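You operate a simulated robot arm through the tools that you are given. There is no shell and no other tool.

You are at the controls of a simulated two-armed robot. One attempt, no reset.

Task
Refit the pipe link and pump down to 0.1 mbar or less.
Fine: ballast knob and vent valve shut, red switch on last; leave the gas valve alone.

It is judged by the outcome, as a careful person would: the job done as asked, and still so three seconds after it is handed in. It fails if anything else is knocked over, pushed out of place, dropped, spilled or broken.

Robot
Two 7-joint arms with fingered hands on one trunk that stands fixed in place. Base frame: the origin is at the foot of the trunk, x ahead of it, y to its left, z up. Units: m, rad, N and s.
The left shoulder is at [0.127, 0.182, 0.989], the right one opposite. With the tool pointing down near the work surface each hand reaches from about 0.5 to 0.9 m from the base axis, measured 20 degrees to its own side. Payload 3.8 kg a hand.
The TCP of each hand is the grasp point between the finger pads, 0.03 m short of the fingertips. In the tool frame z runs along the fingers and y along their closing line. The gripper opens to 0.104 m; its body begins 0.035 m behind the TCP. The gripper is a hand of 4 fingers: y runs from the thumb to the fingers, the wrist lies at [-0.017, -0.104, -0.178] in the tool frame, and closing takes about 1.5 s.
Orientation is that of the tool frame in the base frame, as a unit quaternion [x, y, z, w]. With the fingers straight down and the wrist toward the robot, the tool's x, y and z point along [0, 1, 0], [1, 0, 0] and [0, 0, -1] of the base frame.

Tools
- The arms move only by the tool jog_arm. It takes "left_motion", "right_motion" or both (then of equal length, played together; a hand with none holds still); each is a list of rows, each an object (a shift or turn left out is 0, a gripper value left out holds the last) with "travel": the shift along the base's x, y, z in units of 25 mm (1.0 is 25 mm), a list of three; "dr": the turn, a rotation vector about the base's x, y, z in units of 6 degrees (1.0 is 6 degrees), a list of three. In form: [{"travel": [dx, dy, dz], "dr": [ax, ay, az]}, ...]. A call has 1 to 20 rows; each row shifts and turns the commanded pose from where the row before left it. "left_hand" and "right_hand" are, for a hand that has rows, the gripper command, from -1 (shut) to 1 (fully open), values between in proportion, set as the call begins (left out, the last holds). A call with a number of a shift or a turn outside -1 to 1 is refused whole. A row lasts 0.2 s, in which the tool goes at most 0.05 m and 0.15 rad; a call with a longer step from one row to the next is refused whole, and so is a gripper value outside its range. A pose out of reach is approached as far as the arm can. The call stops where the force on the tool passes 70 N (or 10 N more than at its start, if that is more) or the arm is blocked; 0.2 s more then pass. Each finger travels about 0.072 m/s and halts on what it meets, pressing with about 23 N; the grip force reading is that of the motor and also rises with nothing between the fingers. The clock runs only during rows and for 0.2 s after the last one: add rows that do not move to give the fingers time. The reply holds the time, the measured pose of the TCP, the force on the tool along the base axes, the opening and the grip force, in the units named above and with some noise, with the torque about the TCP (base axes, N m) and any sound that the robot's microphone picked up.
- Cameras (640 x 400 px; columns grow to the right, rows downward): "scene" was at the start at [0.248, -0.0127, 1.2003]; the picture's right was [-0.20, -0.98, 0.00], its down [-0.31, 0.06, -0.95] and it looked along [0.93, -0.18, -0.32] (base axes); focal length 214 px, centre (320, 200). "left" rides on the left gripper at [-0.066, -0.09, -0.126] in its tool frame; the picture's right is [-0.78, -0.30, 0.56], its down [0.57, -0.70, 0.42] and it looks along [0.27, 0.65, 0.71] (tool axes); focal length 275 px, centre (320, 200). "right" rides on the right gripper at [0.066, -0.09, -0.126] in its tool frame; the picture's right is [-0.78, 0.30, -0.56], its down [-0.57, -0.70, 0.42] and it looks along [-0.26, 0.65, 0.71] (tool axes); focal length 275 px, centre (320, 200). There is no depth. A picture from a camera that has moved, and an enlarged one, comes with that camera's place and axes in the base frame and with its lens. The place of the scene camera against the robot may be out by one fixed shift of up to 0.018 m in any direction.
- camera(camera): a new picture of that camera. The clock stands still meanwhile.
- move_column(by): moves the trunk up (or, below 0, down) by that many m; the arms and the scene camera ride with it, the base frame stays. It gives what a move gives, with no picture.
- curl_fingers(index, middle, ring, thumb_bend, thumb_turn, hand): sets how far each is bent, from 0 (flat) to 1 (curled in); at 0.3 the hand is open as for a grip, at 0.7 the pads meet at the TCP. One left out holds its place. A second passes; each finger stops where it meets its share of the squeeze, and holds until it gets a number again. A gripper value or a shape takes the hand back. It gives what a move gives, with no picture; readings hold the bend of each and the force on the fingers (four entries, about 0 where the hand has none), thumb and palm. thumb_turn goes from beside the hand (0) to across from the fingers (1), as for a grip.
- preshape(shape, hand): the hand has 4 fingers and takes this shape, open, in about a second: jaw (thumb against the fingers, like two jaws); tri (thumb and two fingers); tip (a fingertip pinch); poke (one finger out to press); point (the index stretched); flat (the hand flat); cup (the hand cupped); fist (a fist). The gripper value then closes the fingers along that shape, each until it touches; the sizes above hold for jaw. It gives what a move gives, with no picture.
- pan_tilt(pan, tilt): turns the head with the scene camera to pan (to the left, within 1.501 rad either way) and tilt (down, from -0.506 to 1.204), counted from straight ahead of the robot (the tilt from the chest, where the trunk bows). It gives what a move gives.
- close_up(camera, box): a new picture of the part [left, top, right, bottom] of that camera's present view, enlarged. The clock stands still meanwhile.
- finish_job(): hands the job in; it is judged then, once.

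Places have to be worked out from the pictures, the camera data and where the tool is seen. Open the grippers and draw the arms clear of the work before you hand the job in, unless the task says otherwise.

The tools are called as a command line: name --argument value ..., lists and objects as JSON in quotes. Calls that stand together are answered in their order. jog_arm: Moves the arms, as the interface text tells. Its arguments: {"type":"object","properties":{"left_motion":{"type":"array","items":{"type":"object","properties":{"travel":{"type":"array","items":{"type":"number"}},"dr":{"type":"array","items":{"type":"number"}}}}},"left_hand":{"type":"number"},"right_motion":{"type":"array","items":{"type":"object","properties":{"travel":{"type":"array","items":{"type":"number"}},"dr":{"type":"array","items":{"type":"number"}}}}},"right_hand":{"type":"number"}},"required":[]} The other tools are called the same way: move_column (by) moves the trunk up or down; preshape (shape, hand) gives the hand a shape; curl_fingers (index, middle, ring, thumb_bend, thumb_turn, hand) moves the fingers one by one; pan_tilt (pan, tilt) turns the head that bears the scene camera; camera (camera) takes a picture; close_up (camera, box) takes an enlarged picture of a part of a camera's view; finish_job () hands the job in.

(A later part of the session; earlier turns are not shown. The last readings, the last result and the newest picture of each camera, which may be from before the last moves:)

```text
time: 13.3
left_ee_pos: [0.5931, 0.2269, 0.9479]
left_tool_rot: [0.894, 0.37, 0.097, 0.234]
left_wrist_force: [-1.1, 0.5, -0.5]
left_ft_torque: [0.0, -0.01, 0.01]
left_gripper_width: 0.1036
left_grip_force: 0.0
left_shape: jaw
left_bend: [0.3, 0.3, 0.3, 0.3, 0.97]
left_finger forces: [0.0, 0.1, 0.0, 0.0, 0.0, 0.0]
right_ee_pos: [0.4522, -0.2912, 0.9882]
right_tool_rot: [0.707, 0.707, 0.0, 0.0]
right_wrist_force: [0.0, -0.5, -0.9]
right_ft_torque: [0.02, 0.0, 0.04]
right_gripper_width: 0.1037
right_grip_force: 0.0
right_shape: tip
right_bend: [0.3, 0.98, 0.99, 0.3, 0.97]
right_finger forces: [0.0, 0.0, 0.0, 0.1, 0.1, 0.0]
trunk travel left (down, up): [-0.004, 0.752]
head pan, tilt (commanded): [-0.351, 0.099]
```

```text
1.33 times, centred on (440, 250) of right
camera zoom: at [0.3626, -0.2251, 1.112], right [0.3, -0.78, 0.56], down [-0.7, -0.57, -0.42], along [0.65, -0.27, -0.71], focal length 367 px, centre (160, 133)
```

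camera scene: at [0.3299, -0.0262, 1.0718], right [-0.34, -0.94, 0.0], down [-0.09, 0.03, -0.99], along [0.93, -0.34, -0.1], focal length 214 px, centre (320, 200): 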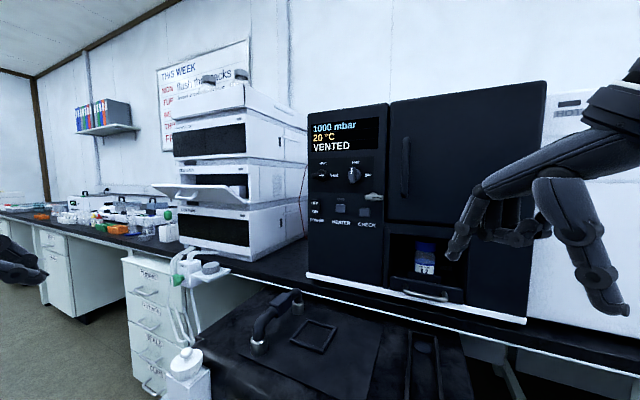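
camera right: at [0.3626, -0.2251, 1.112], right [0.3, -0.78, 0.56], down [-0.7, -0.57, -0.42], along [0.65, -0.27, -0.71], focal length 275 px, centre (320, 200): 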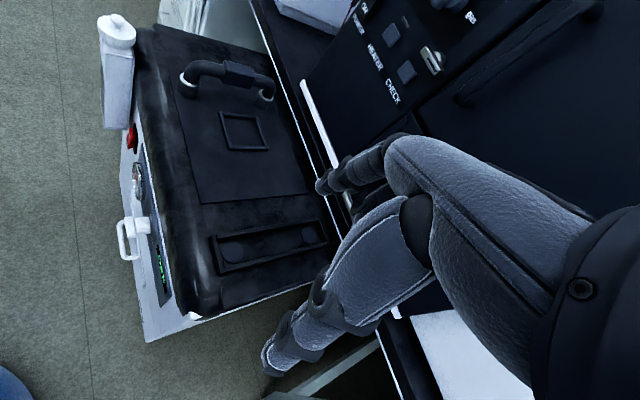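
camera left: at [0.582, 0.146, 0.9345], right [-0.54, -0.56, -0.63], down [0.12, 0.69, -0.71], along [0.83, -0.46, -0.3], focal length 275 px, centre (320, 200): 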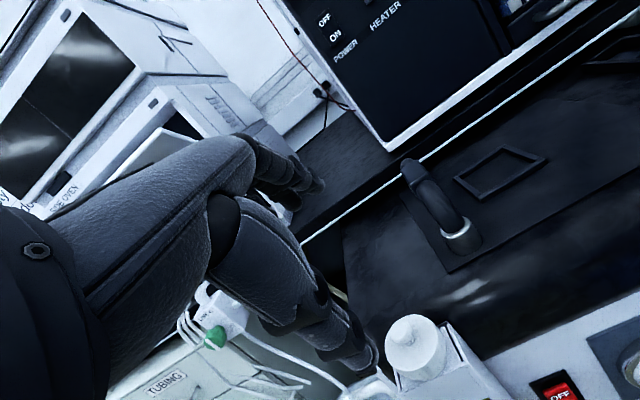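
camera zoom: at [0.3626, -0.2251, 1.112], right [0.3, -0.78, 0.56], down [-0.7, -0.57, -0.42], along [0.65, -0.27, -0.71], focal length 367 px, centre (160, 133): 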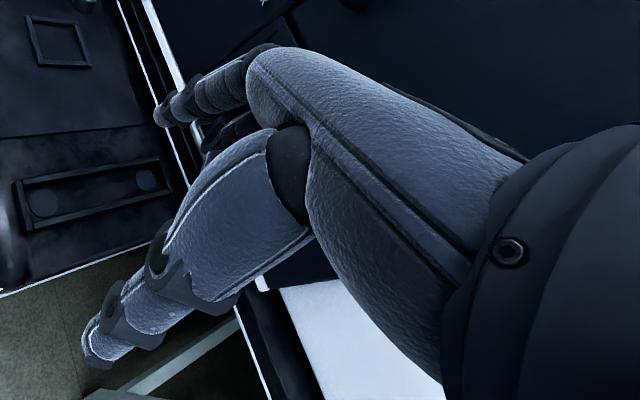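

The hand camera and the scene camera disagree by about 1.6 cm in x, so I correct the scene estimates: vent knob front near (0.83, -0.21, 1.076). I return the right hand to the jaw shape and swing it to point forward, stopping well short of the oven.

preshape --shape "jaw" --hand "right"

jog_arm --right_motion '[{"travel": [0.45, 0.25, 0.15], "dr": [0, -1, 0]}, {"travel": [0.45, 0.25, 0.15], "dr": [0, -1, 0]}, {"travel": [0.45, 0.25, 0.15], "dr": [0, -1, 0]}, {"travel": [0.45, 0.25, 0.15], "dr": [0, -1, 0]}, {"travel": [0.45, 0.25, 0.15], "dr": [0, -1, 0]}, {"travel": [0.45, 0.25, 0.15], "dr": [0, -1, 0]}, {"travel": [0.45, 0.25, 0.15], "dr": [0, -1, 0]}, {"travel": [0.45, 0.25, 0.15], "dr": [0, -1, 0]}, {"travel": [0.45, 0.25, 0.15], "dr": [0, -1, 0]}, {"travel": [0.45, 0.25, 0.15], "dr": [0, -1, 0]}, {"travel": [0.45, 0.25, 0.15], "dr": [0, -1, 0]}, {"travel": [0.45, 0.25, 0.15], "dr": [0, -1, 0]}, {"travel": [0.45, 0.25, 0.15], "dr": [0, -1, 0]}, {"travel": [0.45, 0.25, 0.15], "dr": [0, -1, 0]}, {"travel": [0.45, 0.25, 0.15], "dr": [0, -1, 0]}]' --right_hand 0.1

camera --camera "scene"

camera --camera "right"

```text
time: 14.2
left_ee_pos: [0.5943, 0.2273, 0.9463]
left_tool_rot: [0.894, 0.37, 0.096, 0.233]
left_wrist_force: [-0.4, -0.6, -0.2]
left_ft_torque: [0.02, -0.01, 0.0]
left_gripper_width: 0.1038
left_grip_force: 0.0
left_shape: jaw
left_bend: [0.3, 0.3, 0.3, 0.3, 0.97]
left_finger forces: [0.0, 0.1, 0.0, 0.1, 0.1, 0.0]
right_ee_pos: [0.452, -0.2905, 0.9864]
right_tool_rot: [0.707, 0.707, 0.0, 0.0]
right_wrist_force: [0.0, 1.6, -0.1]
right_ft_torque: [-0.03, 0.01, -0.01]
right_gripper_width: 0.1038
right_grip_force: 0.1
right_shape: jaw
right_bend: [0.3, 0.3, 0.3, 0.3, 0.97]
right_finger forces: [0.0, 0.0, 0.0, 0.1, 0.1, 0.0]
trunk travel left (down, up): [-0.004, 0.752]
head pan, tilt (commanded): [-0.351, 0.099]
```

```text
time: 17.4
left_ee_pos: [0.5952, 0.2274, 0.9465]
left_tool_rot: [0.894, 0.37, 0.097, 0.234]
left_wrist_force: [0.3, 0.5, -0.3]
left_ft_torque: [-0.03, 0.04, 0.01]
left_gripper_width: 0.1037
left_grip_force: 0.0
left_shape: jaw
left_bend: [0.3, 0.3, 0.3, 0.3, 0.97]
left_finger forces: [0.0, 0.0, 0.0, 0.0, 0.0, 0.0]
right_ee_pos: [0.6282, -0.197, 1.0519]
right_tool_rot: [0.5, 0.499, 0.5, 0.501]
right_wrist_force: [0.6, 0.1, 0.6]
right_ft_torque: [-0.04, -0.01, -0.02]
right_gripper_width: 0.0573
right_grip_force: 0.1
right_shape: jaw
right_bend: [0.73, 0.42, 0.39, 0.66, 0.99]
right_finger forces: [0.1, 0.0, 0.0, 0.0, 0.1, 0.0]
right hand out of reach, approached as far as the arm can: row 10, 11
trunk travel left (down, up): [-0.004, 0.752]
head pan, tilt (commanded): [-0.351, 0.099]
```

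```text
taken
camera scene: at [0.3304, -0.0262, 1.0715], right [-0.34, -0.94, 0.0], down [-0.09, 0.03, -0.99], along [0.93, -0.34, -0.1], focal length 214 px, centre (320, 200)
```

scene: 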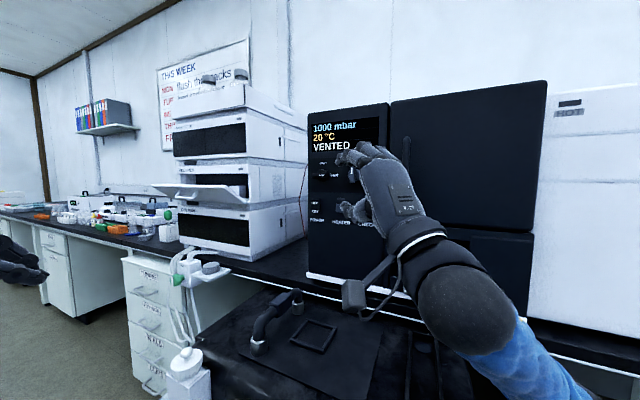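

```text
taken
camera right: at [0.5026, -0.131, 0.9612], right [-0.56, -0.78, 0.3], down [0.43, -0.57, -0.7], along [0.71, -0.26, 0.65], focal length 275 px, centre (320, 200)
```

right: 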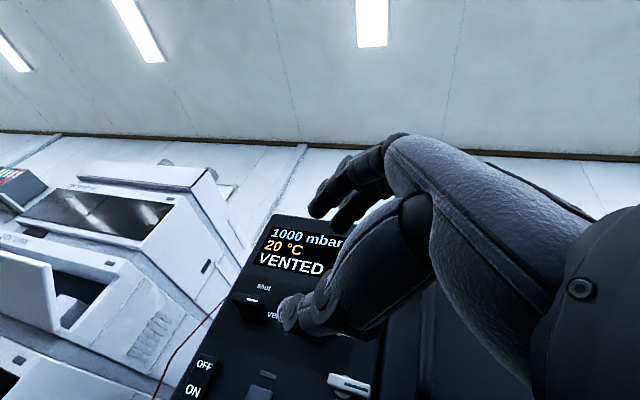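

jog_arm --right_motion '[{"travel": [0.6, 0.36, 0.12], "dr": [0, 0, -1]}, {"travel": [0.6, 0.36, 0.12], "dr": [0, 0, -1]}, {"travel": [0.6, 0.36, 0.12], "dr": [0, 0, -1]}, {"travel": [0.6, 0.36, 0.12], "dr": [0, 0, -1]}, {"travel": [0.6, 0.36, 0.12], "dr": [0, 0, -1]}, {"travel": [0.6, 0.36, 0.12], "dr": [0, 0, -1]}, {"travel": [0.6, 0.36, 0.12], "dr": [0, 0, -1]}, {"travel": [0.6, 0.36, 0.12], "dr": [0, 0, -0.5]}]'

camera --camera "scene"

camera --camera "right"

```text
time: 18.5
left_ee_pos: [0.5617, 0.2726, 0.9538]
left_tool_rot: [0.886, 0.389, 0.108, 0.227]
left_wrist_force: [-1.5, 1.1, -4.5]
left_ft_torque: [-0.26, -0.08, -0.04]
left_gripper_width: 0.1041
left_grip_force: 0.0
left_shape: jaw
left_bend: [0.3, 0.3, 0.3, 0.3, 0.97]
left_finger forces: [0.1, 0.0, 0.1, 0.1, 0.1, 0.0]
right_ee_pos: [0.6936, -0.2041, 1.0892]
right_tool_rot: [0.582, 0.323, 0.327, 0.67]
right_wrist_force: [1.8, -1.5, -2.1]
right_ft_torque: [-0.02, -0.19, 0.04]
right_gripper_width: 0.0572
right_grip_force: 0.0
right_shape: jaw
right_bend: [0.73, 0.42, 0.39, 0.66, 0.99]
right_finger forces: [0.0, 0.0, 0.0, 0.0, 0.0, 0.0]
trunk travel left (down, up): [-0.004, 0.752]
head pan, tilt (commanded): [-0.351, 0.099]
stopped in row 5 (left hand): the arm was blocked; the commanded pose is now the measured one
```

```text
taken
camera scene: at [0.3191, -0.1192, 1.0754], right [-0.46, -0.89, -0.01], down [-0.08, 0.05, -1.0], along [0.89, -0.45, -0.09], focal length 214 px, centre (320, 200)
```

scene: 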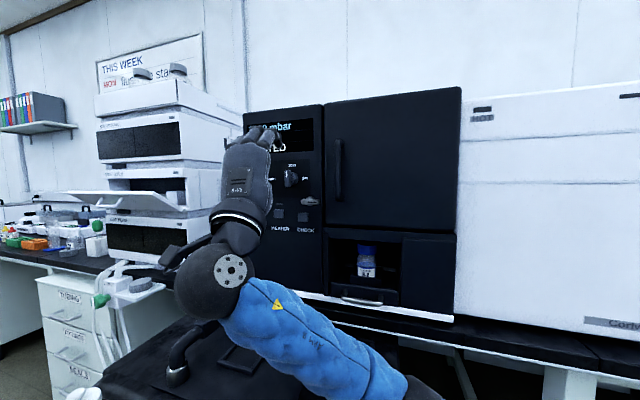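

```text
taken
camera right: at [0.6345, -0.0881, 0.9825], right [-0.92, -0.28, 0.27], down [0.06, -0.78, -0.62], along [0.39, -0.55, 0.74], focal length 275 px, centre (320, 200)
```

right: 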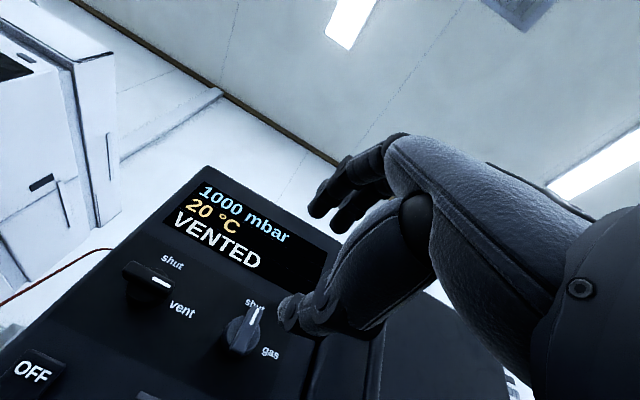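

The call stopped: the trunk seems to have turned and the left hand shifted, so something met or the arm ran near its limit. I look around before moving further.

camera --camera "left"

pan_tilt --pan 0.2 --tilt 0.5

camera --camera "scene"

```text
taken
camera left: at [0.4131, 0.3178, 1.0184], right [-0.51, -0.57, -0.64], down [0.09, 0.71, -0.7], along [0.86, -0.42, -0.31], focal length 275 px, centre (320, 200)
```

left: 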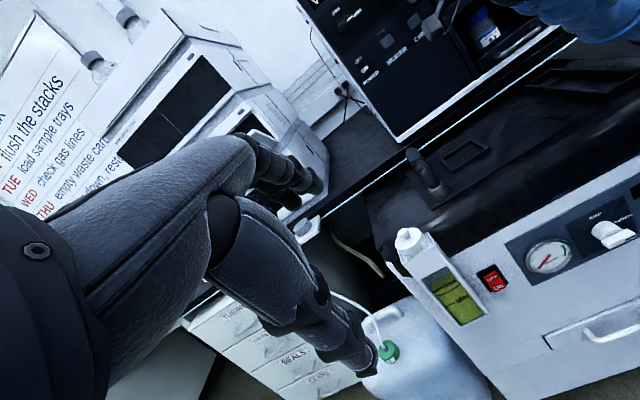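

```text
time: 19.4
left_ee_pos: [0.5537, 0.29, 0.9597]
left_tool_rot: [0.881, 0.396, 0.113, 0.233]
left_wrist_force: [1.7, 0.0, -0.2]
left_ft_torque: [-0.02, 0.04, -0.03]
left_gripper_width: 0.1041
left_grip_force: 0.1
left_shape: jaw
left_bend: [0.3, 0.3, 0.3, 0.3, 0.97]
left_finger forces: [0.1, 0.0, 0.0, 0.0, 0.0, 0.1]
right_ee_pos: [0.689, -0.1849, 1.0976]
right_tool_rot: [0.58, 0.325, 0.334, 0.668]
right_wrist_force: [0.5, 0.3, 0.2]
right_ft_torque: [0.01, 0.01, -0.02]
right_gripper_width: 0.0572
right_grip_force: 0.2
right_shape: jaw
right_bend: [0.73, 0.42, 0.39, 0.66, 0.99]
right_finger forces: [0.0, 0.0, 0.0, 0.1, 0.1, 0.1]
trunk travel left (down, up): [-0.004, 0.752]
head pan, tilt (commanded): [0.201, 0.499]
```

```text
taken
camera scene: at [0.3162, -0.0302, 1.041], right [0.13, -0.99, 0.0], down [-0.46, -0.06, -0.89], along [0.88, 0.12, -0.46], focal length 214 px, centre (320, 200)
```

scene: 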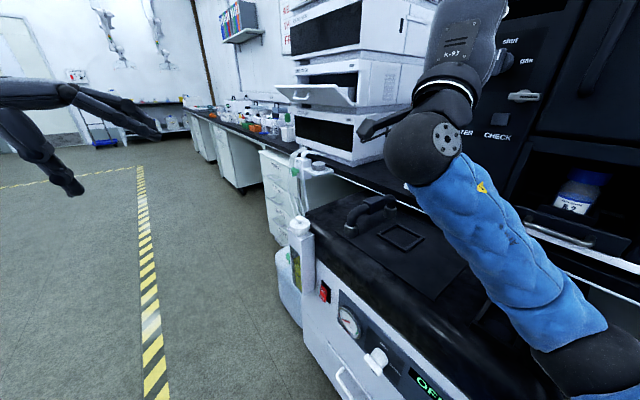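

The trunk has come back to rest and nothing seems touched. The whiteboard line under THU/FRI may hold something about pumping down, so I zoom in on it.

close_up --camera "left" --box '[0, 0, 260, 240]'

close_up --camera "scene" --box '[230, 160, 480, 320]'

camera --camera "right"

```text
1.67 times, centred on (130, 120) of left
camera zoom: at [0.4036, 0.3338, 1.0211], right [-0.49, -0.59, -0.64], down [0.09, 0.7, -0.71], along [0.87, -0.4, -0.29], focal length 459 px, centre (637, 333)
```

zoom: 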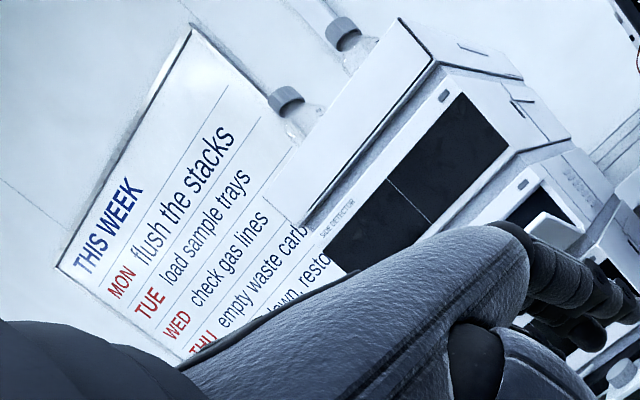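

```text
2.50 times, centred on (355, 240) of scene
camera zoom: at [0.3162, -0.0302, 1.041], right [0.13, -0.99, 0.0], down [-0.46, -0.06, -0.89], along [0.88, 0.12, -0.46], focal length 536 px, centre (232, 100)
```

zoom: 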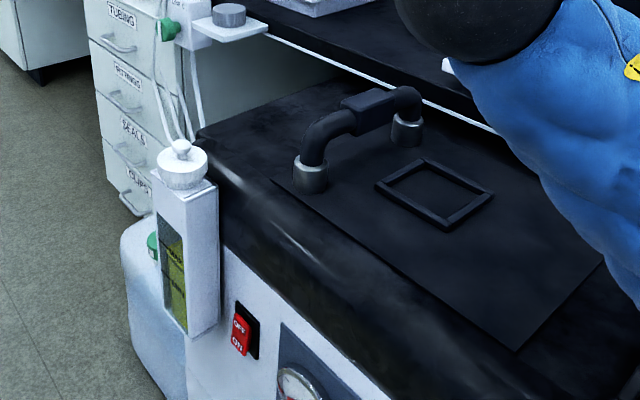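

```text
taken
camera right: at [0.6295, -0.0691, 0.9903], right [-0.92, -0.3, 0.26], down [0.08, -0.78, -0.62], along [0.39, -0.55, 0.74], focal length 275 px, centre (320, 200)
```

right: 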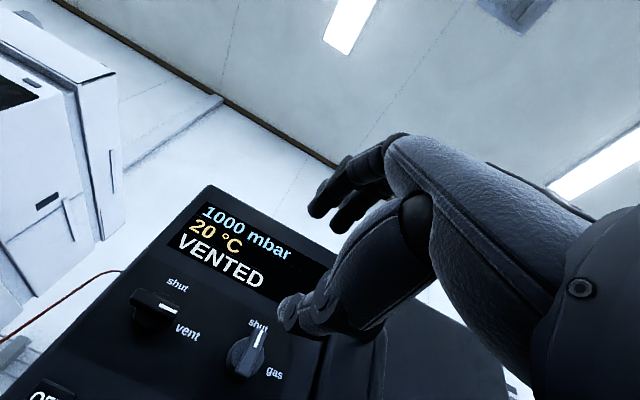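

The line reads like "wipe down, restock" – nothing for this job. Pointing 45° to the right suits the left arm better, so I back the right arm away from the oven and return it to its earlier place.

jog_arm --right_motion '[{"travel": [-0.6, 0.1, 0], "dr": [0, 0, 0.95]}, {"travel": [-0.6, -0.2, 0], "dr": [0, 0, 0.95]}, {"travel": [-0.6, -0.3, 0], "dr": [0, 0, 0.95]}, {"travel": [-0.6, -0.3, 0], "dr": [0, 0, 0.95]}, {"travel": [-0.6, -0.3, 0], "dr": [0, 0, 0.95]}, {"travel": [-0.6, -0.3, 0], "dr": [0, 0, 0.95]}]' --right_hand 0.1

camera --camera "scene"

```text
time: 19.8
left_ee_pos: [0.5361, 0.3998, 0.9382]
left_tool_rot: [0.859, 0.45, 0.108, 0.221]
left_wrist_force: [2.4, 1.7, -0.3]
left_ft_torque: [-0.1, 0.15, -0.14]
left_gripper_width: 0.1038
left_grip_force: 0.0
left_shape: jaw
left_bend: [0.3, 0.3, 0.3, 0.3, 0.97]
left_finger forces: [0.1, 0.1, 0.1, 0.0, 0.0, 0.0]
right_ee_pos: [0.7153, -0.0569, 1.0885]
right_tool_rot: [0.55, 0.371, 0.379, 0.646]
right_wrist_force: [3.4, 3.4, 2.9]
right_ft_torque: [0.07, 0.08, -0.33]
right_gripper_width: 0.057
right_grip_force: 0.1
right_shape: jaw
right_bend: [0.73, 0.43, 0.39, 0.66, 0.99]
right_finger forces: [0.1, 0.0, 0.0, 0.0, 0.0, 0.1]
trunk travel left (down, up): [-0.004, 0.752]
head pan, tilt (commanded): [0.201, 0.499]
stopped in row 1 (left hand): the arm was blocked; the commanded pose is now the measured one
```

```text
taken
camera scene: at [0.3392, 0.0073, 1.0302], right [0.18, -0.98, 0.0], down [-0.47, -0.09, -0.88], along [0.86, 0.15, -0.48], focal length 214 px, centre (320, 200)
```

scene: 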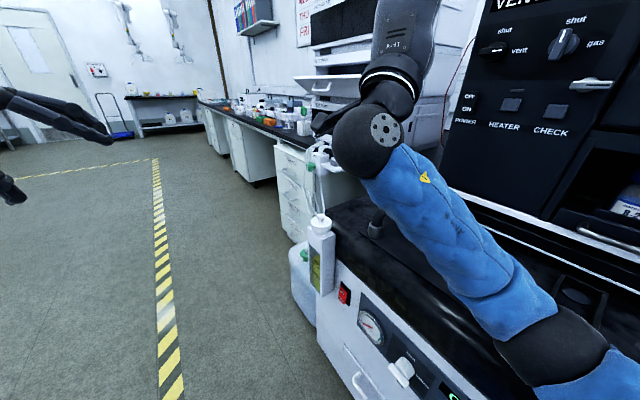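

The trunk is still swinging (the whole upper body turned left a little). I hold still for a moment to let it settle and read the state.

jog_arm --right_motion '[{}, {}, {}, {}, {}]' --left_motion '[{}, {}, {}, {}, {}]'

camera --camera "scene"

```text
time: 21.0
left_ee_pos: [0.5405, 0.366, 0.9479]
left_tool_rot: [0.866, 0.429, 0.113, 0.23]
left_wrist_force: [-0.5, 0.4, -1.3]
left_ft_torque: [0.02, 0.02, -0.03]
left_gripper_width: 0.104
left_grip_force: 0.1
left_shape: jaw
left_bend: [0.3, 0.3, 0.3, 0.3, 0.97]
left_finger forces: [0.0, 0.0, 0.1, 0.0, 0.0, 0.1]
right_ee_pos: [0.6943, -0.0931, 1.1084]
right_tool_rot: [0.552, 0.352, 0.376, 0.656]
right_wrist_force: [0.3, -0.2, 1.0]
right_ft_torque: [-0.01, 0.0, 0.02]
right_gripper_width: 0.0573
right_grip_force: 0.1
right_shape: jaw
right_bend: [0.73, 0.42, 0.39, 0.66, 0.99]
right_finger forces: [0.1, 0.0, 0.1, 0.0, 0.0, 0.0]
trunk travel left (down, up): [-0.004, 0.752]
head pan, tilt (commanded): [0.201, 0.499]
```

```text
taken
camera scene: at [0.3268, 0.031, 1.0369], right [0.2, -0.98, 0.01], down [-0.46, -0.1, -0.88], along [0.86, 0.17, -0.47], focal length 214 px, centre (320, 200)
```

scene: 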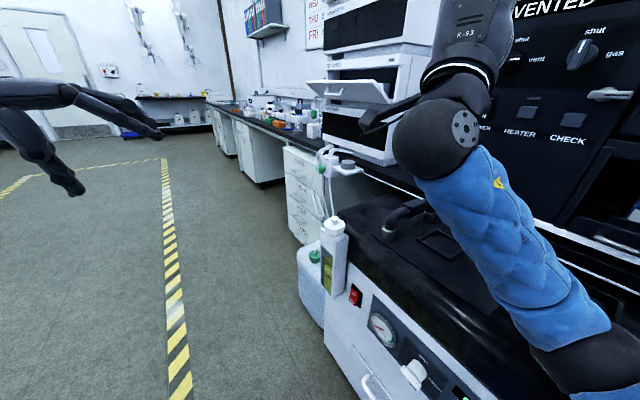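

Settled again, with nothing touched. I back the right hand off gently in small steps while the left holds.

jog_arm --right_motion '[{"travel": [-0.3, 0, 0], "dr": [0, 0, 0.3]}, {"travel": [-0.3, 0, 0], "dr": [0, 0, 0.3]}, {"travel": [-0.3, -0.1, 0], "dr": [0, 0, 0.3]}, {"travel": [-0.3, -0.1, 0], "dr": [0, 0, 0.3]}, {"travel": [-0.3, -0.1, 0], "dr": [0, 0, 0.3]}, {"travel": [-0.3, -0.1, 0], "dr": [0, 0, 0.3]}]' --left_motion '[{}, {}, {}, {}, {}, {}]'

camera --camera "scene"

```text
time: 22.3
left_ee_pos: [0.5294, 0.3864, 0.9463]
left_tool_rot: [0.861, 0.44, 0.116, 0.228]
left_wrist_force: [-0.3, -0.1, 0.6]
left_ft_torque: [-0.02, 0.02, -0.02]
left_gripper_width: 0.104
left_grip_force: 0.0
left_shape: jaw
left_bend: [0.3, 0.3, 0.3, 0.3, 0.97]
left_finger forces: [0.0, 0.0, 0.0, 0.1, 0.1, 0.0]
right_ee_pos: [0.6198, -0.0895, 1.161]
right_tool_rot: [0.486, 0.361, 0.461, 0.649]
right_wrist_force: [2.2, 5.4, 5.8]
right_ft_torque: [0.26, 0.47, -0.39]
right_gripper_width: 0.0571
right_grip_force: 0.0
right_shape: jaw
right_bend: [0.73, 0.42, 0.39, 0.66, 0.99]
right_finger forces: [0.0, 0.1, 0.1, 0.1, 0.0, 0.0]
trunk travel left (down, up): [-0.004, 0.752]
head pan, tilt (commanded): [0.201, 0.499]
stopped in row 6 (right hand): the arm was blocked; the commanded pose is now the measured one
```

```text
taken
camera scene: at [0.3243, 0.0305, 1.035], right [0.2, -0.98, 0.01], down [-0.46, -0.1, -0.88], along [0.86, 0.17, -0.47], focal length 214 px, centre (320, 200)
```

scene: 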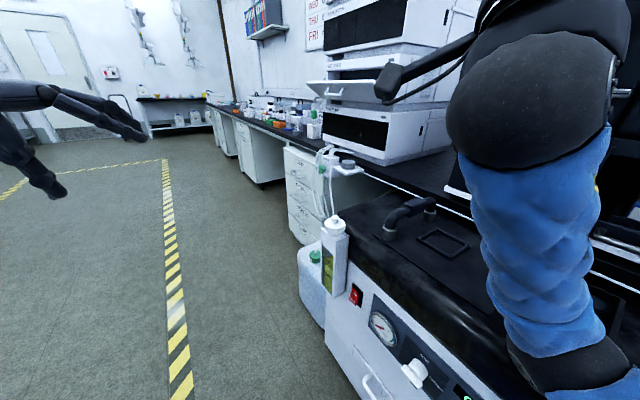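

The folded right elbow is low, right over the pump's front edge, which is likely what blocked it. I raise the trunk to lift both arms clear before anything else.

move_column --by 0.15

camera --camera "scene"

camera --camera "left"

```text
time: 24.1
left_ee_pos: [0.5423, 0.3699, 1.0963]
left_tool_rot: [0.865, 0.434, 0.113, 0.225]
left_wrist_force: [0.1, -0.2, 0.0]
left_ft_torque: [-0.03, 0.04, -0.01]
left_gripper_width: 0.1037
left_grip_force: 0.1
left_shape: jaw
left_bend: [0.3, 0.3, 0.3, 0.3, 0.97]
left_finger forces: [0.1, 0.1, 0.1, 0.0, 0.0, 0.0]
right_ee_pos: [0.6315, -0.1095, 1.3061]
right_tool_rot: [0.494, 0.36, 0.454, 0.648]
right_wrist_force: [0.1, 0.3, -0.7]
right_ft_torque: [0.01, 0.03, -0.01]
right_gripper_width: 0.0573
right_grip_force: 0.0
right_shape: jaw
right_bend: [0.73, 0.42, 0.39, 0.66, 0.99]
right_finger forces: [0.0, 0.0, 0.0, 0.1, 0.0, 0.0]
trunk travel left (down, up): [-0.154, 0.602]
head pan, tilt (commanded): [0.201, 0.499]
```

```text
taken
camera scene: at [0.2406, 0.0239, 1.1946], right [0.2, -0.98, 0.0], down [-0.47, -0.1, -0.88], along [0.86, 0.17, -0.48], focal length 214 px, centre (320, 200)
```

scene: 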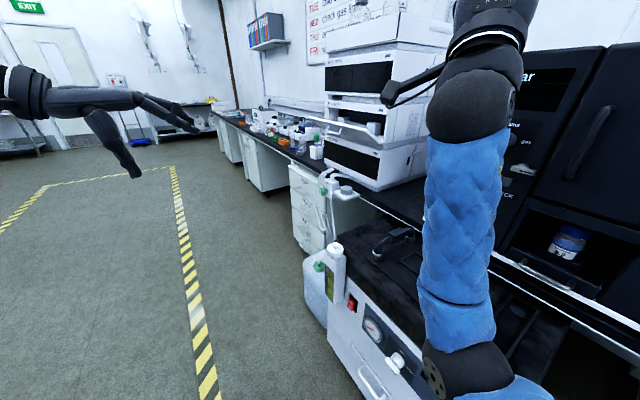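

```text
taken
camera left: at [0.3899, 0.4016, 1.1609], right [-0.45, -0.63, -0.63], down [0.02, 0.7, -0.71], along [0.89, -0.33, -0.31], focal length 275 px, centre (320, 200)
```

left: 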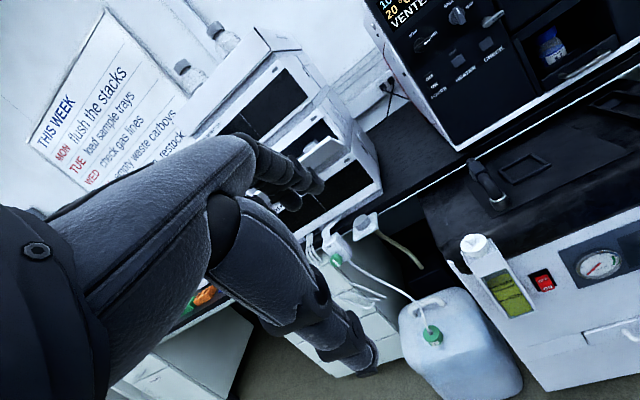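

The elbow is free now. I unwind the right hand back to its original fingers-down pose at the right.

jog_arm --right_motion '[{"travel": [-0.3, -0.3, 0], "dr": [0, 0.8, 0.8]}, {"travel": [-0.4, -0.36, -0.1], "dr": [0, 0.8, 0.8]}, {"travel": [-0.4, -0.36, -0.1], "dr": [0, 0.8, 0.8]}, {"travel": [-0.4, -0.36, -0.1], "dr": [0, 0.8, 0.8]}, {"travel": [-0.45, -0.36, -0.1], "dr": [0, 1, 0]}, {"travel": [-0.45, -0.36, -0.1], "dr": [0, 1, 0]}, {"travel": [-0.45, -0.36, -0.1], "dr": [0, 1, 0]}, {"travel": [-0.45, -0.36, -0.1], "dr": [0, 1, 0]}, {"travel": [-0.45, -0.36, -0.1], "dr": [0, 1, 0]}, {"travel": [-0.45, -0.36, -0.1], "dr": [0, 1, 0]}, {"travel": [-0.45, -0.36, -0.1], "dr": [0, 1, 0]}, {"travel": [-0.45, -0.36, -0.1], "dr": [0, 1, 0]}, {"travel": [-0.45, -0.36, -0.1], "dr": [0, 1, 0]}, {"travel": [-0.45, -0.36, -0.1], "dr": [0, 1, 0]}, {"travel": [-0.45, -0.36, -0.1], "dr": [0, 1, 0]}, {"travel": [-0.45, -0.36, -0.1], "dr": [0, 1, 0]}, {"travel": [-0.45, -0.36, -0.1], "dr": [0, 1, 0]}, {"travel": [-0.45, -0.36, -0.1], "dr": [0, 1, 0]}]' --right_hand 1

camera --camera "scene"

```text
time: 27.9
left_ee_pos: [0.5409, 0.3691, 1.096]
left_tool_rot: [0.865, 0.434, 0.114, 0.226]
left_wrist_force: [0.2, -0.1, 0.4]
left_ft_torque: [-0.03, -0.01, -0.02]
left_gripper_width: 0.1039
left_grip_force: 0.0
left_shape: jaw
left_bend: [0.3, 0.3, 0.3, 0.3, 0.97]
left_finger forces: [0.1, 0.1, 0.0, 0.0, 0.0, 0.0]
right_ee_pos: [0.5391, -0.2917, 1.2859]
right_tool_rot: [0.68, 0.733, 0.015, 0.006]
right_wrist_force: [-0.1, 1.0, 0.0]
right_ft_torque: [0.02, 0.02, -0.04]
right_gripper_width: 0.1037
right_grip_force: 0.1
right_shape: jaw
right_bend: [0.3, 0.3, 0.3, 0.3, 0.97]
right_finger forces: [0.0, 0.0, 0.0, 0.0, 0.0, 0.1]
right hand out of reach, approached as far as the arm can: row 10, 11, 12, 13, 14, 15
trunk travel left (down, up): [-0.154, 0.602]
head pan, tilt (commanded): [0.201, 0.499]
```

```text
taken
camera scene: at [0.2397, 0.0236, 1.195], right [0.2, -0.98, 0.0], down [-0.47, -0.1, -0.88], along [0.86, 0.18, -0.48], focal length 214 px, centre (320, 200)
```

scene: 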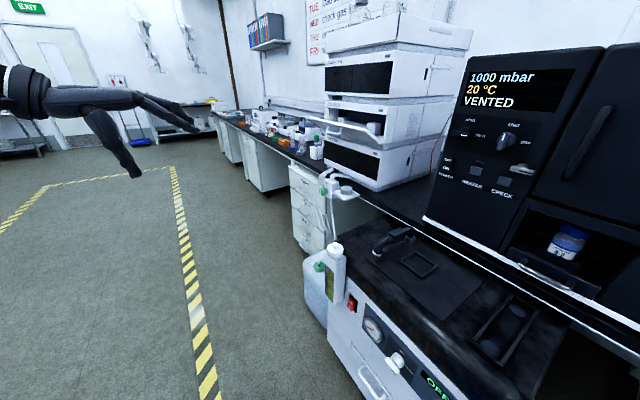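

Right arm is clear. I now give the left hand the poke shape and look at where its finger points.

preshape --shape "poke" --hand "left"

camera --camera "left"

close_up --camera "scene" --box '[0, 40, 240, 220]'

```text
time: 28.8
left_ee_pos: [0.5393, 0.3696, 1.0968]
left_tool_rot: [0.865, 0.434, 0.113, 0.225]
left_wrist_force: [-0.6, -0.6, -0.9]
left_ft_torque: [0.0, -0.02, -0.01]
left_gripper_width: 0.0
left_grip_force: 0.0
left_shape: poke
left_bend: [0.7, 0.7, 0.99, 1.0, 1.0]
left_finger forces: [0.0, 0.1, 0.0, 0.0, 0.0, 0.0]
right_ee_pos: [0.5386, -0.2928, 1.2869]
right_tool_rot: [0.681, 0.732, 0.016, 0.007]
right_wrist_force: [0.1, 0.2, 0.4]
right_ft_torque: [-0.02, 0.01, -0.02]
right_gripper_width: 0.1037
right_grip_force: 0.1
right_shape: jaw
right_bend: [0.3, 0.3, 0.3, 0.3, 0.97]
right_finger forces: [0.1, 0.1, 0.1, 0.1, 0.0, 0.2]
trunk travel left (down, up): [-0.154, 0.602]
head pan, tilt (commanded): [0.201, 0.499]
```

```text
taken
camera left: at [0.389, 0.4014, 1.1615], right [-0.45, -0.63, -0.63], down [0.02, 0.7, -0.71], along [0.89, -0.33, -0.31], focal length 275 px, centre (320, 200)
```

left: 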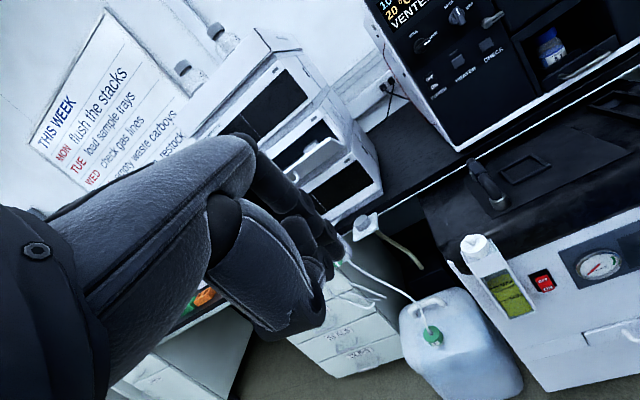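

```text
2.22 times, centred on (120, 130) of scene
camera zoom: at [0.24, 0.0237, 1.1949], right [0.2, -0.98, 0.0], down [-0.47, -0.1, -0.88], along [0.86, 0.17, -0.48], focal length 477 px, centre (764, 356)
```

zoom: 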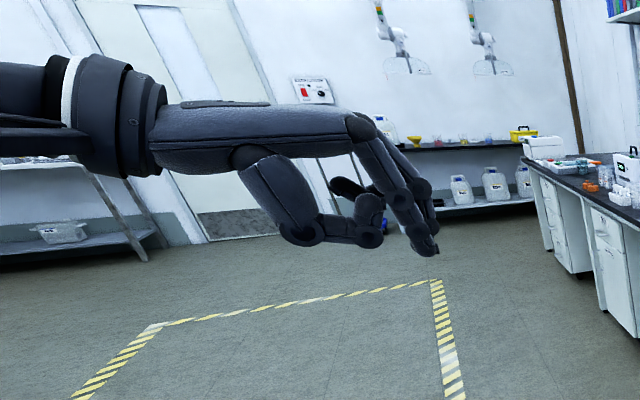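

preshape --shape "point" --hand "left"

camera --camera "left"

close_up --camera "scene" --box '[0, 40, 240, 220]'

```text
time: 29.7
left_ee_pos: [0.5403, 0.3688, 1.0973]
left_tool_rot: [0.865, 0.434, 0.114, 0.225]
left_wrist_force: [0.1, 0.5, 0.8]
left_ft_torque: [0.04, 0.01, 0.0]
left_gripper_width: 0.0
left_grip_force: 0.1
left_shape: point
left_bend: [0.2, 1.0, 1.0, 0.99, 0.87]
left_finger forces: [0.0, 0.0, 0.0, 0.0, 0.0, 0.0]
right_ee_pos: [0.5406, -0.2914, 1.2868]
right_tool_rot: [0.681, 0.732, 0.016, 0.007]
right_wrist_force: [0.2, -0.6, -0.1]
right_ft_torque: [-0.01, 0.0, 0.01]
right_gripper_width: 0.1037
right_grip_force: 0.1
right_shape: jaw
right_bend: [0.3, 0.3, 0.3, 0.3, 0.97]
right_finger forces: [0.0, 0.0, 0.1, 0.0, 0.0, 0.1]
trunk travel left (down, up): [-0.154, 0.602]
head pan, tilt (commanded): [0.201, 0.499]
```

```text
taken
camera left: at [0.389, 0.4014, 1.1616], right [-0.45, -0.63, -0.63], down [0.02, 0.7, -0.71], along [0.89, -0.33, -0.31], focal length 275 px, centre (320, 200)
```

left: 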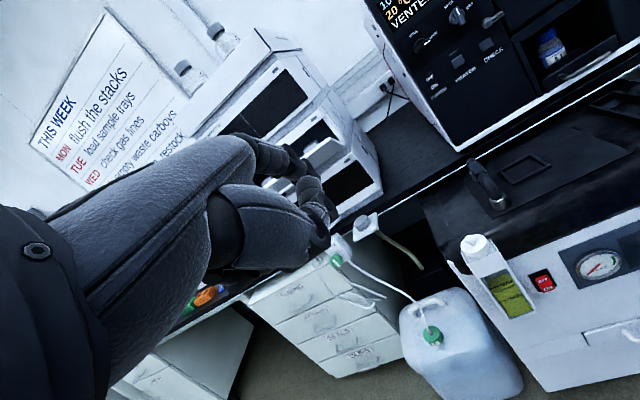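

```text
2.22 times, centred on (120, 130) of scene
camera zoom: at [0.2399, 0.0237, 1.1949], right [0.2, -0.98, 0.0], down [-0.47, -0.1, -0.88], along [0.86, 0.17, -0.48], focal length 477 px, centre (764, 356)
```

zoom: 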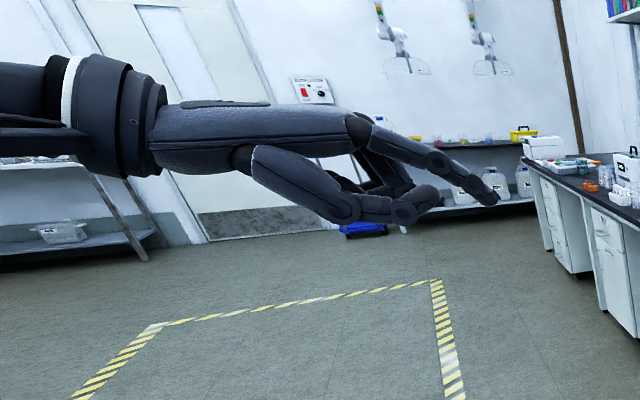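

With the index stretched, palm, wrist and finger are in one line – good for pushing the knobs and the switch. I straighten the index fully and bring it to about 9 cm in front of the vent knob.

curl_fingers --hand "left" --index 0

jog_arm --left_motion '[{"travel": [0.37, -0.92, -0.22], "dr": [0, 0, -0.07]}, {"travel": [0.37, -0.92, -0.22], "dr": [0, 0, -0.07]}, {"travel": [0.37, -0.92, -0.22], "dr": [0, 0, -0.07]}, {"travel": [0.37, -0.92, -0.22], "dr": [0, 0, -0.07]}, {"travel": [0.37, -0.92, -0.22], "dr": [0, 0, -0.07]}, {"travel": [0.37, -0.92, -0.22], "dr": [0, 0, -0.07]}, {"travel": [0.37, -0.92, -0.22], "dr": [0, 0, -0.07]}, {"travel": [0.37, -0.92, -0.22], "dr": [0, 0, -0.07]}, {"travel": [0.37, -0.92, -0.22], "dr": [0, 0, -0.07]}, {"travel": [0.37, -0.92, -0.22], "dr": [0, 0, -0.07]}, {"travel": [0.37, -0.92, -0.22], "dr": [0, 0, -0.07]}, {"travel": [0.37, -0.92, -0.22], "dr": [0, 0, -0.07]}, {"travel": [0.37, -0.92, -0.22], "dr": [0, 0, -0.07]}, {"travel": [0.37, -0.92, -0.22], "dr": [0, 0, -0.07]}, {"travel": [0.37, -0.92, -0.22], "dr": [0, 0, -0.07]}, {"travel": [0.37, -0.92, -0.22], "dr": [0, 0, -0.07]}, {"travel": [0.37, -0.92, -0.22], "dr": [0, 0, -0.07]}, {"travel": [0.37, -0.92, -0.22], "dr": [0, 0, -0.07]}]'

pan_tilt --pan -0.3 --tilt 0.3

camera --camera "scene"

camera --camera "left"

```text
time: 30.7
left_ee_pos: [0.5403, 0.368, 1.0963]
left_tool_rot: [0.865, 0.434, 0.114, 0.225]
left_wrist_force: [-0.5, -0.6, -0.2]
left_ft_torque: [-0.01, 0.01, 0.02]
left_gripper_width: 0.0505
left_grip_force: 0.1
left_shape: fingers
left_bend: [0.0, 1.0, 1.0, 0.99, 0.87]
left_finger forces: [0.0, 0.1, 0.0, 0.0, 0.1, 0.0]
right_ee_pos: [0.5398, -0.2938, 1.2868]
right_tool_rot: [0.681, 0.732, 0.015, 0.007]
right_wrist_force: [-0.2, -1.1, 0.1]
right_ft_torque: [0.02, -0.02, 0.0]
right_gripper_width: 0.1036
right_grip_force: 0.1
right_shape: jaw
right_bend: [0.3, 0.3, 0.3, 0.3, 0.97]
right_finger forces: [0.0, 0.0, 0.0, 0.0, 0.1, 0.1]
trunk travel left (down, up): [-0.154, 0.602]
head pan, tilt (commanded): [0.201, 0.499]
```

```text
time: 34.5
left_ee_pos: [0.7063, -0.0461, 0.9995]
left_tool_rot: [0.892, 0.376, 0.1, 0.231]
left_wrist_force: [0.3, 0.2, 0.4]
left_ft_torque: [0.01, 0.04, 0.0]
left_gripper_width: 0.0506
left_grip_force: 0.0
left_shape: fingers
left_bend: [0.0, 1.0, 1.0, 0.99, 0.87]
left_finger forces: [0.0, 0.1, 0.1, 0.1, 0.0, 0.0]
right_ee_pos: [0.5407, -0.294, 1.286]
right_tool_rot: [0.681, 0.732, 0.016, 0.006]
right_wrist_force: [0.0, 0.1, 0.1]
right_ft_torque: [-0.01, -0.01, 0.02]
right_gripper_width: 0.1038
right_grip_force: 0.0
right_shape: jaw
right_bend: [0.3, 0.3, 0.3, 0.3, 0.97]
right_finger forces: [0.0, 0.1, 0.0, 0.1, 0.1, 0.0]
trunk travel left (down, up): [-0.154, 0.602]
head pan, tilt (commanded): [0.201, 0.499]
```

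```text
time: 35.4
left_ee_pos: [0.7043, -0.0454, 0.9993]
left_tool_rot: [0.892, 0.375, 0.099, 0.233]
left_wrist_force: [-0.3, 0.1, -0.3]
left_ft_torque: [-0.03, -0.01, -0.03]
left_gripper_width: 0.0507
left_grip_force: 0.1
left_shape: fingers
left_bend: [0.0, 1.0, 1.0, 0.99, 0.87]
left_finger forces: [0.0, 0.0, 0.1, 0.1, 0.0, 0.0]
right_ee_pos: [0.5401, -0.2936, 1.2852]
right_tool_rot: [0.681, 0.732, 0.016, 0.007]
right_wrist_force: [0.0, 0.5, -0.5]
right_ft_torque: [0.0, -0.01, 0.0]
right_gripper_width: 0.1039
right_grip_force: 0.1
right_shape: jaw
right_bend: [0.3, 0.3, 0.3, 0.3, 0.97]
right_finger forces: [0.0, 0.0, 0.0, 0.0, 0.0, 0.0]
trunk travel left (down, up): [-0.154, 0.602]
head pan, tilt (commanded): [-0.3, 0.3]
```

```text
taken
camera scene: at [0.2401, -0.022, 1.2133], right [-0.29, -0.96, 0.0], down [-0.28, 0.09, -0.96], along [0.91, -0.28, -0.3], focal length 214 px, centre (320, 200)
```

scene: 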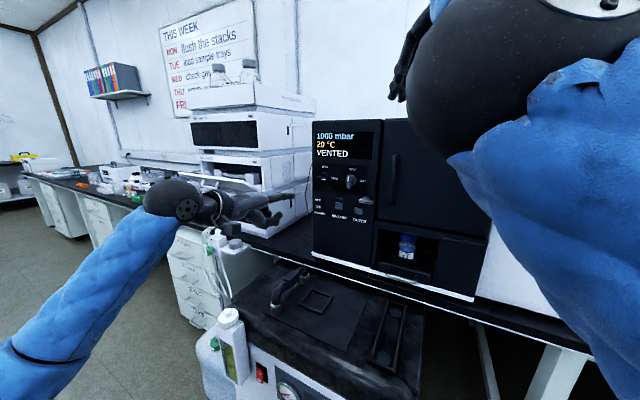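

```text
taken
camera left: at [0.5588, 0.0059, 1.0639], right [-0.53, -0.56, -0.63], down [0.11, 0.69, -0.71], along [0.84, -0.45, -0.31], focal length 275 px, centre (320, 200)
```

left: 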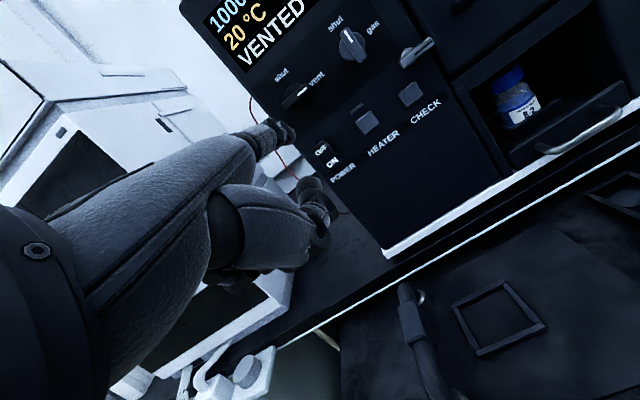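

The index sits just below the line to the vent knob. I zoom in with the left camera for exact positions of fingertip and knob.

close_up --camera "left" --box '[220, 50, 380, 170]'

close_up --camera "scene" --box '[220, 110, 400, 240]'

```text
3.33 times, centred on (300, 110) of left
camera zoom: at [0.5588, 0.0059, 1.0639], right [-0.53, -0.56, -0.63], down [0.11, 0.69, -0.71], along [0.84, -0.45, -0.31], focal length 918 px, centre (387, 500)
```

zoom: 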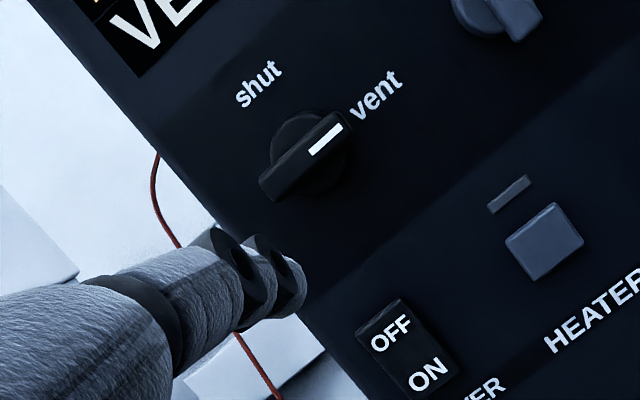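

```text
3.08 times, centred on (310, 175) of scene
camera zoom: at [0.2401, -0.022, 1.2133], right [-0.29, -0.96, 0.0], down [-0.28, 0.09, -0.96], along [0.91, -0.28, -0.3], focal length 660 px, centre (351, 277)
```

zoom: 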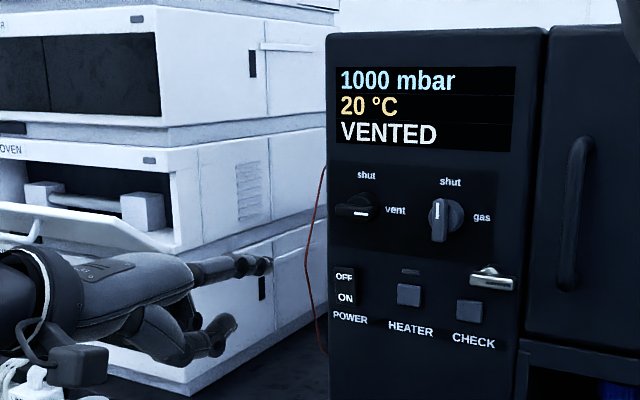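

Left camera puts the knob bar at about (0.838, -0.208, 1.071) and the fingertip at (0.746, -0.111, 1.048). I advance the finger towards a spot just below the bar's right half, stopping 4 cm short to check.

jog_arm --left_motion '[{"travel": [0.447, -0.617, -0.04]}, {"travel": [0.447, -0.617, -0.04]}, {"travel": [0.447, -0.617, -0.04]}, {"travel": [0.447, -0.617, -0.04]}, {"travel": [0.447, -0.617, -0.04]}, {}]'

close_up --camera "left" --box '[220, 50, 380, 170]'

close_up --camera "scene" --box '[260, 110, 400, 220]'

```text
time: 36.8
left_ee_pos: [0.7613, -0.1213, 0.9916]
left_tool_rot: [0.892, 0.376, 0.099, 0.232]
left_wrist_force: [0.5, 0.8, 0.0]
left_ft_torque: [0.01, -0.01, -0.03]
left_gripper_width: 0.0505
left_grip_force: 0.0
left_shape: fingers
left_bend: [0.0, 1.0, 1.0, 0.99, 0.87]
left_finger forces: [0.0, 0.0, 0.0, 0.0, 0.0, 0.1]
right_ee_pos: [0.5394, -0.2917, 1.2876]
right_tool_rot: [0.681, 0.732, 0.015, 0.008]
right_wrist_force: [-0.6, -0.7, 0.0]
right_ft_torque: [-0.01, -0.01, -0.01]
right_gripper_width: 0.1036
right_grip_force: 0.1
right_shape: jaw
right_bend: [0.3, 0.3, 0.3, 0.3, 0.97]
right_finger forces: [0.0, 0.0, 0.0, 0.0, 0.1, 0.1]
trunk travel left (down, up): [-0.154, 0.602]
head pan, tilt (commanded): [-0.3, 0.3]
```

```text
3.33 times, centred on (300, 110) of left
camera zoom: at [0.6147, -0.0695, 1.0572], right [-0.53, -0.56, -0.63], down [0.11, 0.69, -0.71], along [0.84, -0.45, -0.31], focal length 918 px, centre (387, 500)
```

zoom: 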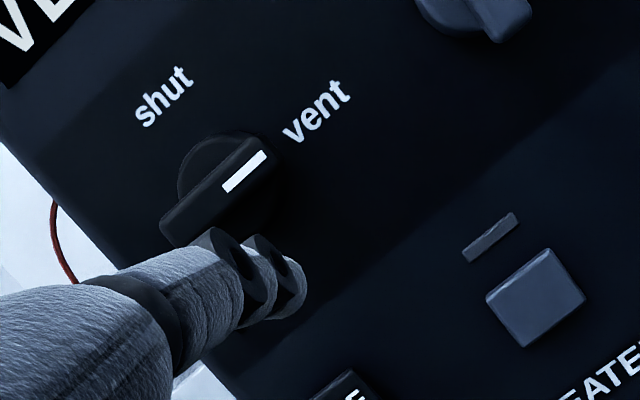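

```text
3.64 times, centred on (330, 165) of scene
camera zoom: at [0.2401, -0.022, 1.2133], right [-0.3, -0.96, 0.0], down [-0.28, 0.09, -0.96], along [0.91, -0.28, -0.3], focal length 780 px, centre (284, 327)
```

zoom: 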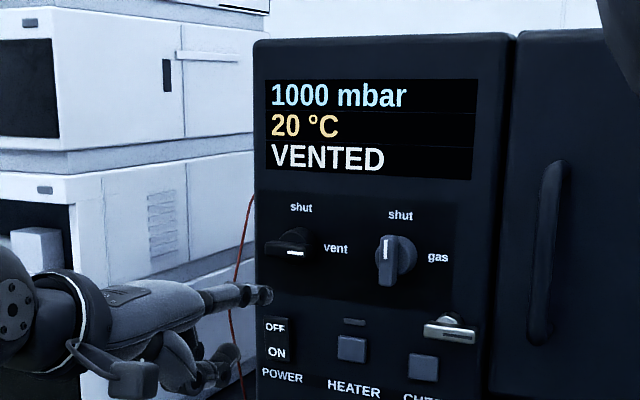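

The fingertip is under and slightly right of the bar's centre, with about 1.7 cm vertical clearance. I advance 5 cm more, slowly.

jog_arm --left_motion '[{"travel": [0.283, -0.283, 0]}, {"travel": [0.283, -0.283, 0]}, {"travel": [0.283, -0.283, 0]}, {"travel": [0.283, -0.283, 0]}, {"travel": [0.283, -0.283, 0]}, {}]'

close_up --camera "left" --box '[180, 50, 340, 170]'

close_up --camera "scene" --box '[280, 140, 380, 220]'

```text
time: 38.2
left_ee_pos: [0.7905, -0.1492, 0.9913]
left_tool_rot: [0.892, 0.376, 0.099, 0.232]
left_wrist_force: [-1.3, -0.6, 0.1]
left_ft_torque: [0.01, -0.02, -0.04]
left_gripper_width: 0.0506
left_grip_force: 0.1
left_shape: fingers
left_bend: [0.0, 1.0, 1.0, 0.99, 0.87]
left_finger forces: [0.0, 0.0, 0.0, 0.1, 0.0, 0.0]
left hand out of reach, approached as far as the arm can: row 5
right_ee_pos: [0.5395, -0.2923, 1.2863]
right_tool_rot: [0.681, 0.732, 0.015, 0.008]
right_wrist_force: [-0.3, -0.5, -0.4]
right_ft_torque: [0.0, 0.04, -0.02]
right_gripper_width: 0.1038
right_grip_force: 0.0
right_shape: jaw
right_bend: [0.3, 0.3, 0.3, 0.3, 0.97]
right_finger forces: [0.1, 0.1, 0.0, 0.0, 0.1, 0.1]
trunk travel left (down, up): [-0.154, 0.602]
head pan, tilt (commanded): [-0.3, 0.3]
```

```text
3.33 times, centred on (260, 110) of left
camera zoom: at [0.644, -0.0986, 1.0564], right [-0.53, -0.56, -0.63], down [0.11, 0.69, -0.71], along [0.84, -0.45, -0.31], focal length 918 px, centre (520, 500)
```

zoom: 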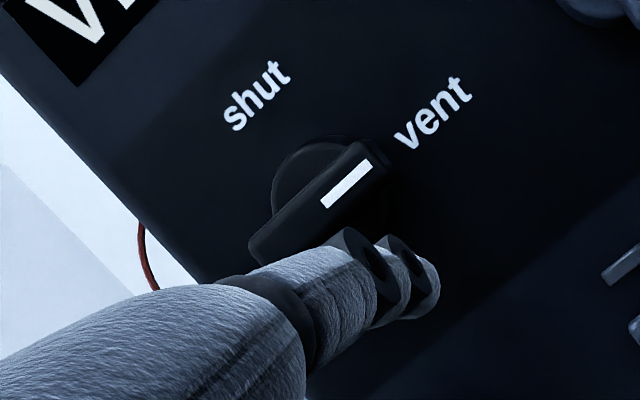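

```text
5.00 times, centred on (330, 180) of scene
camera zoom: at [0.24, -0.0222, 1.2133], right [-0.3, -0.96, 0.0], down [-0.28, 0.09, -0.96], along [0.91, -0.28, -0.3], focal length 1072 px, centre (270, 300)
```

zoom: 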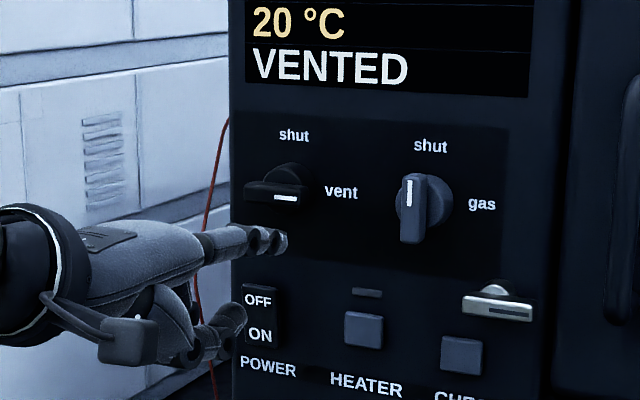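

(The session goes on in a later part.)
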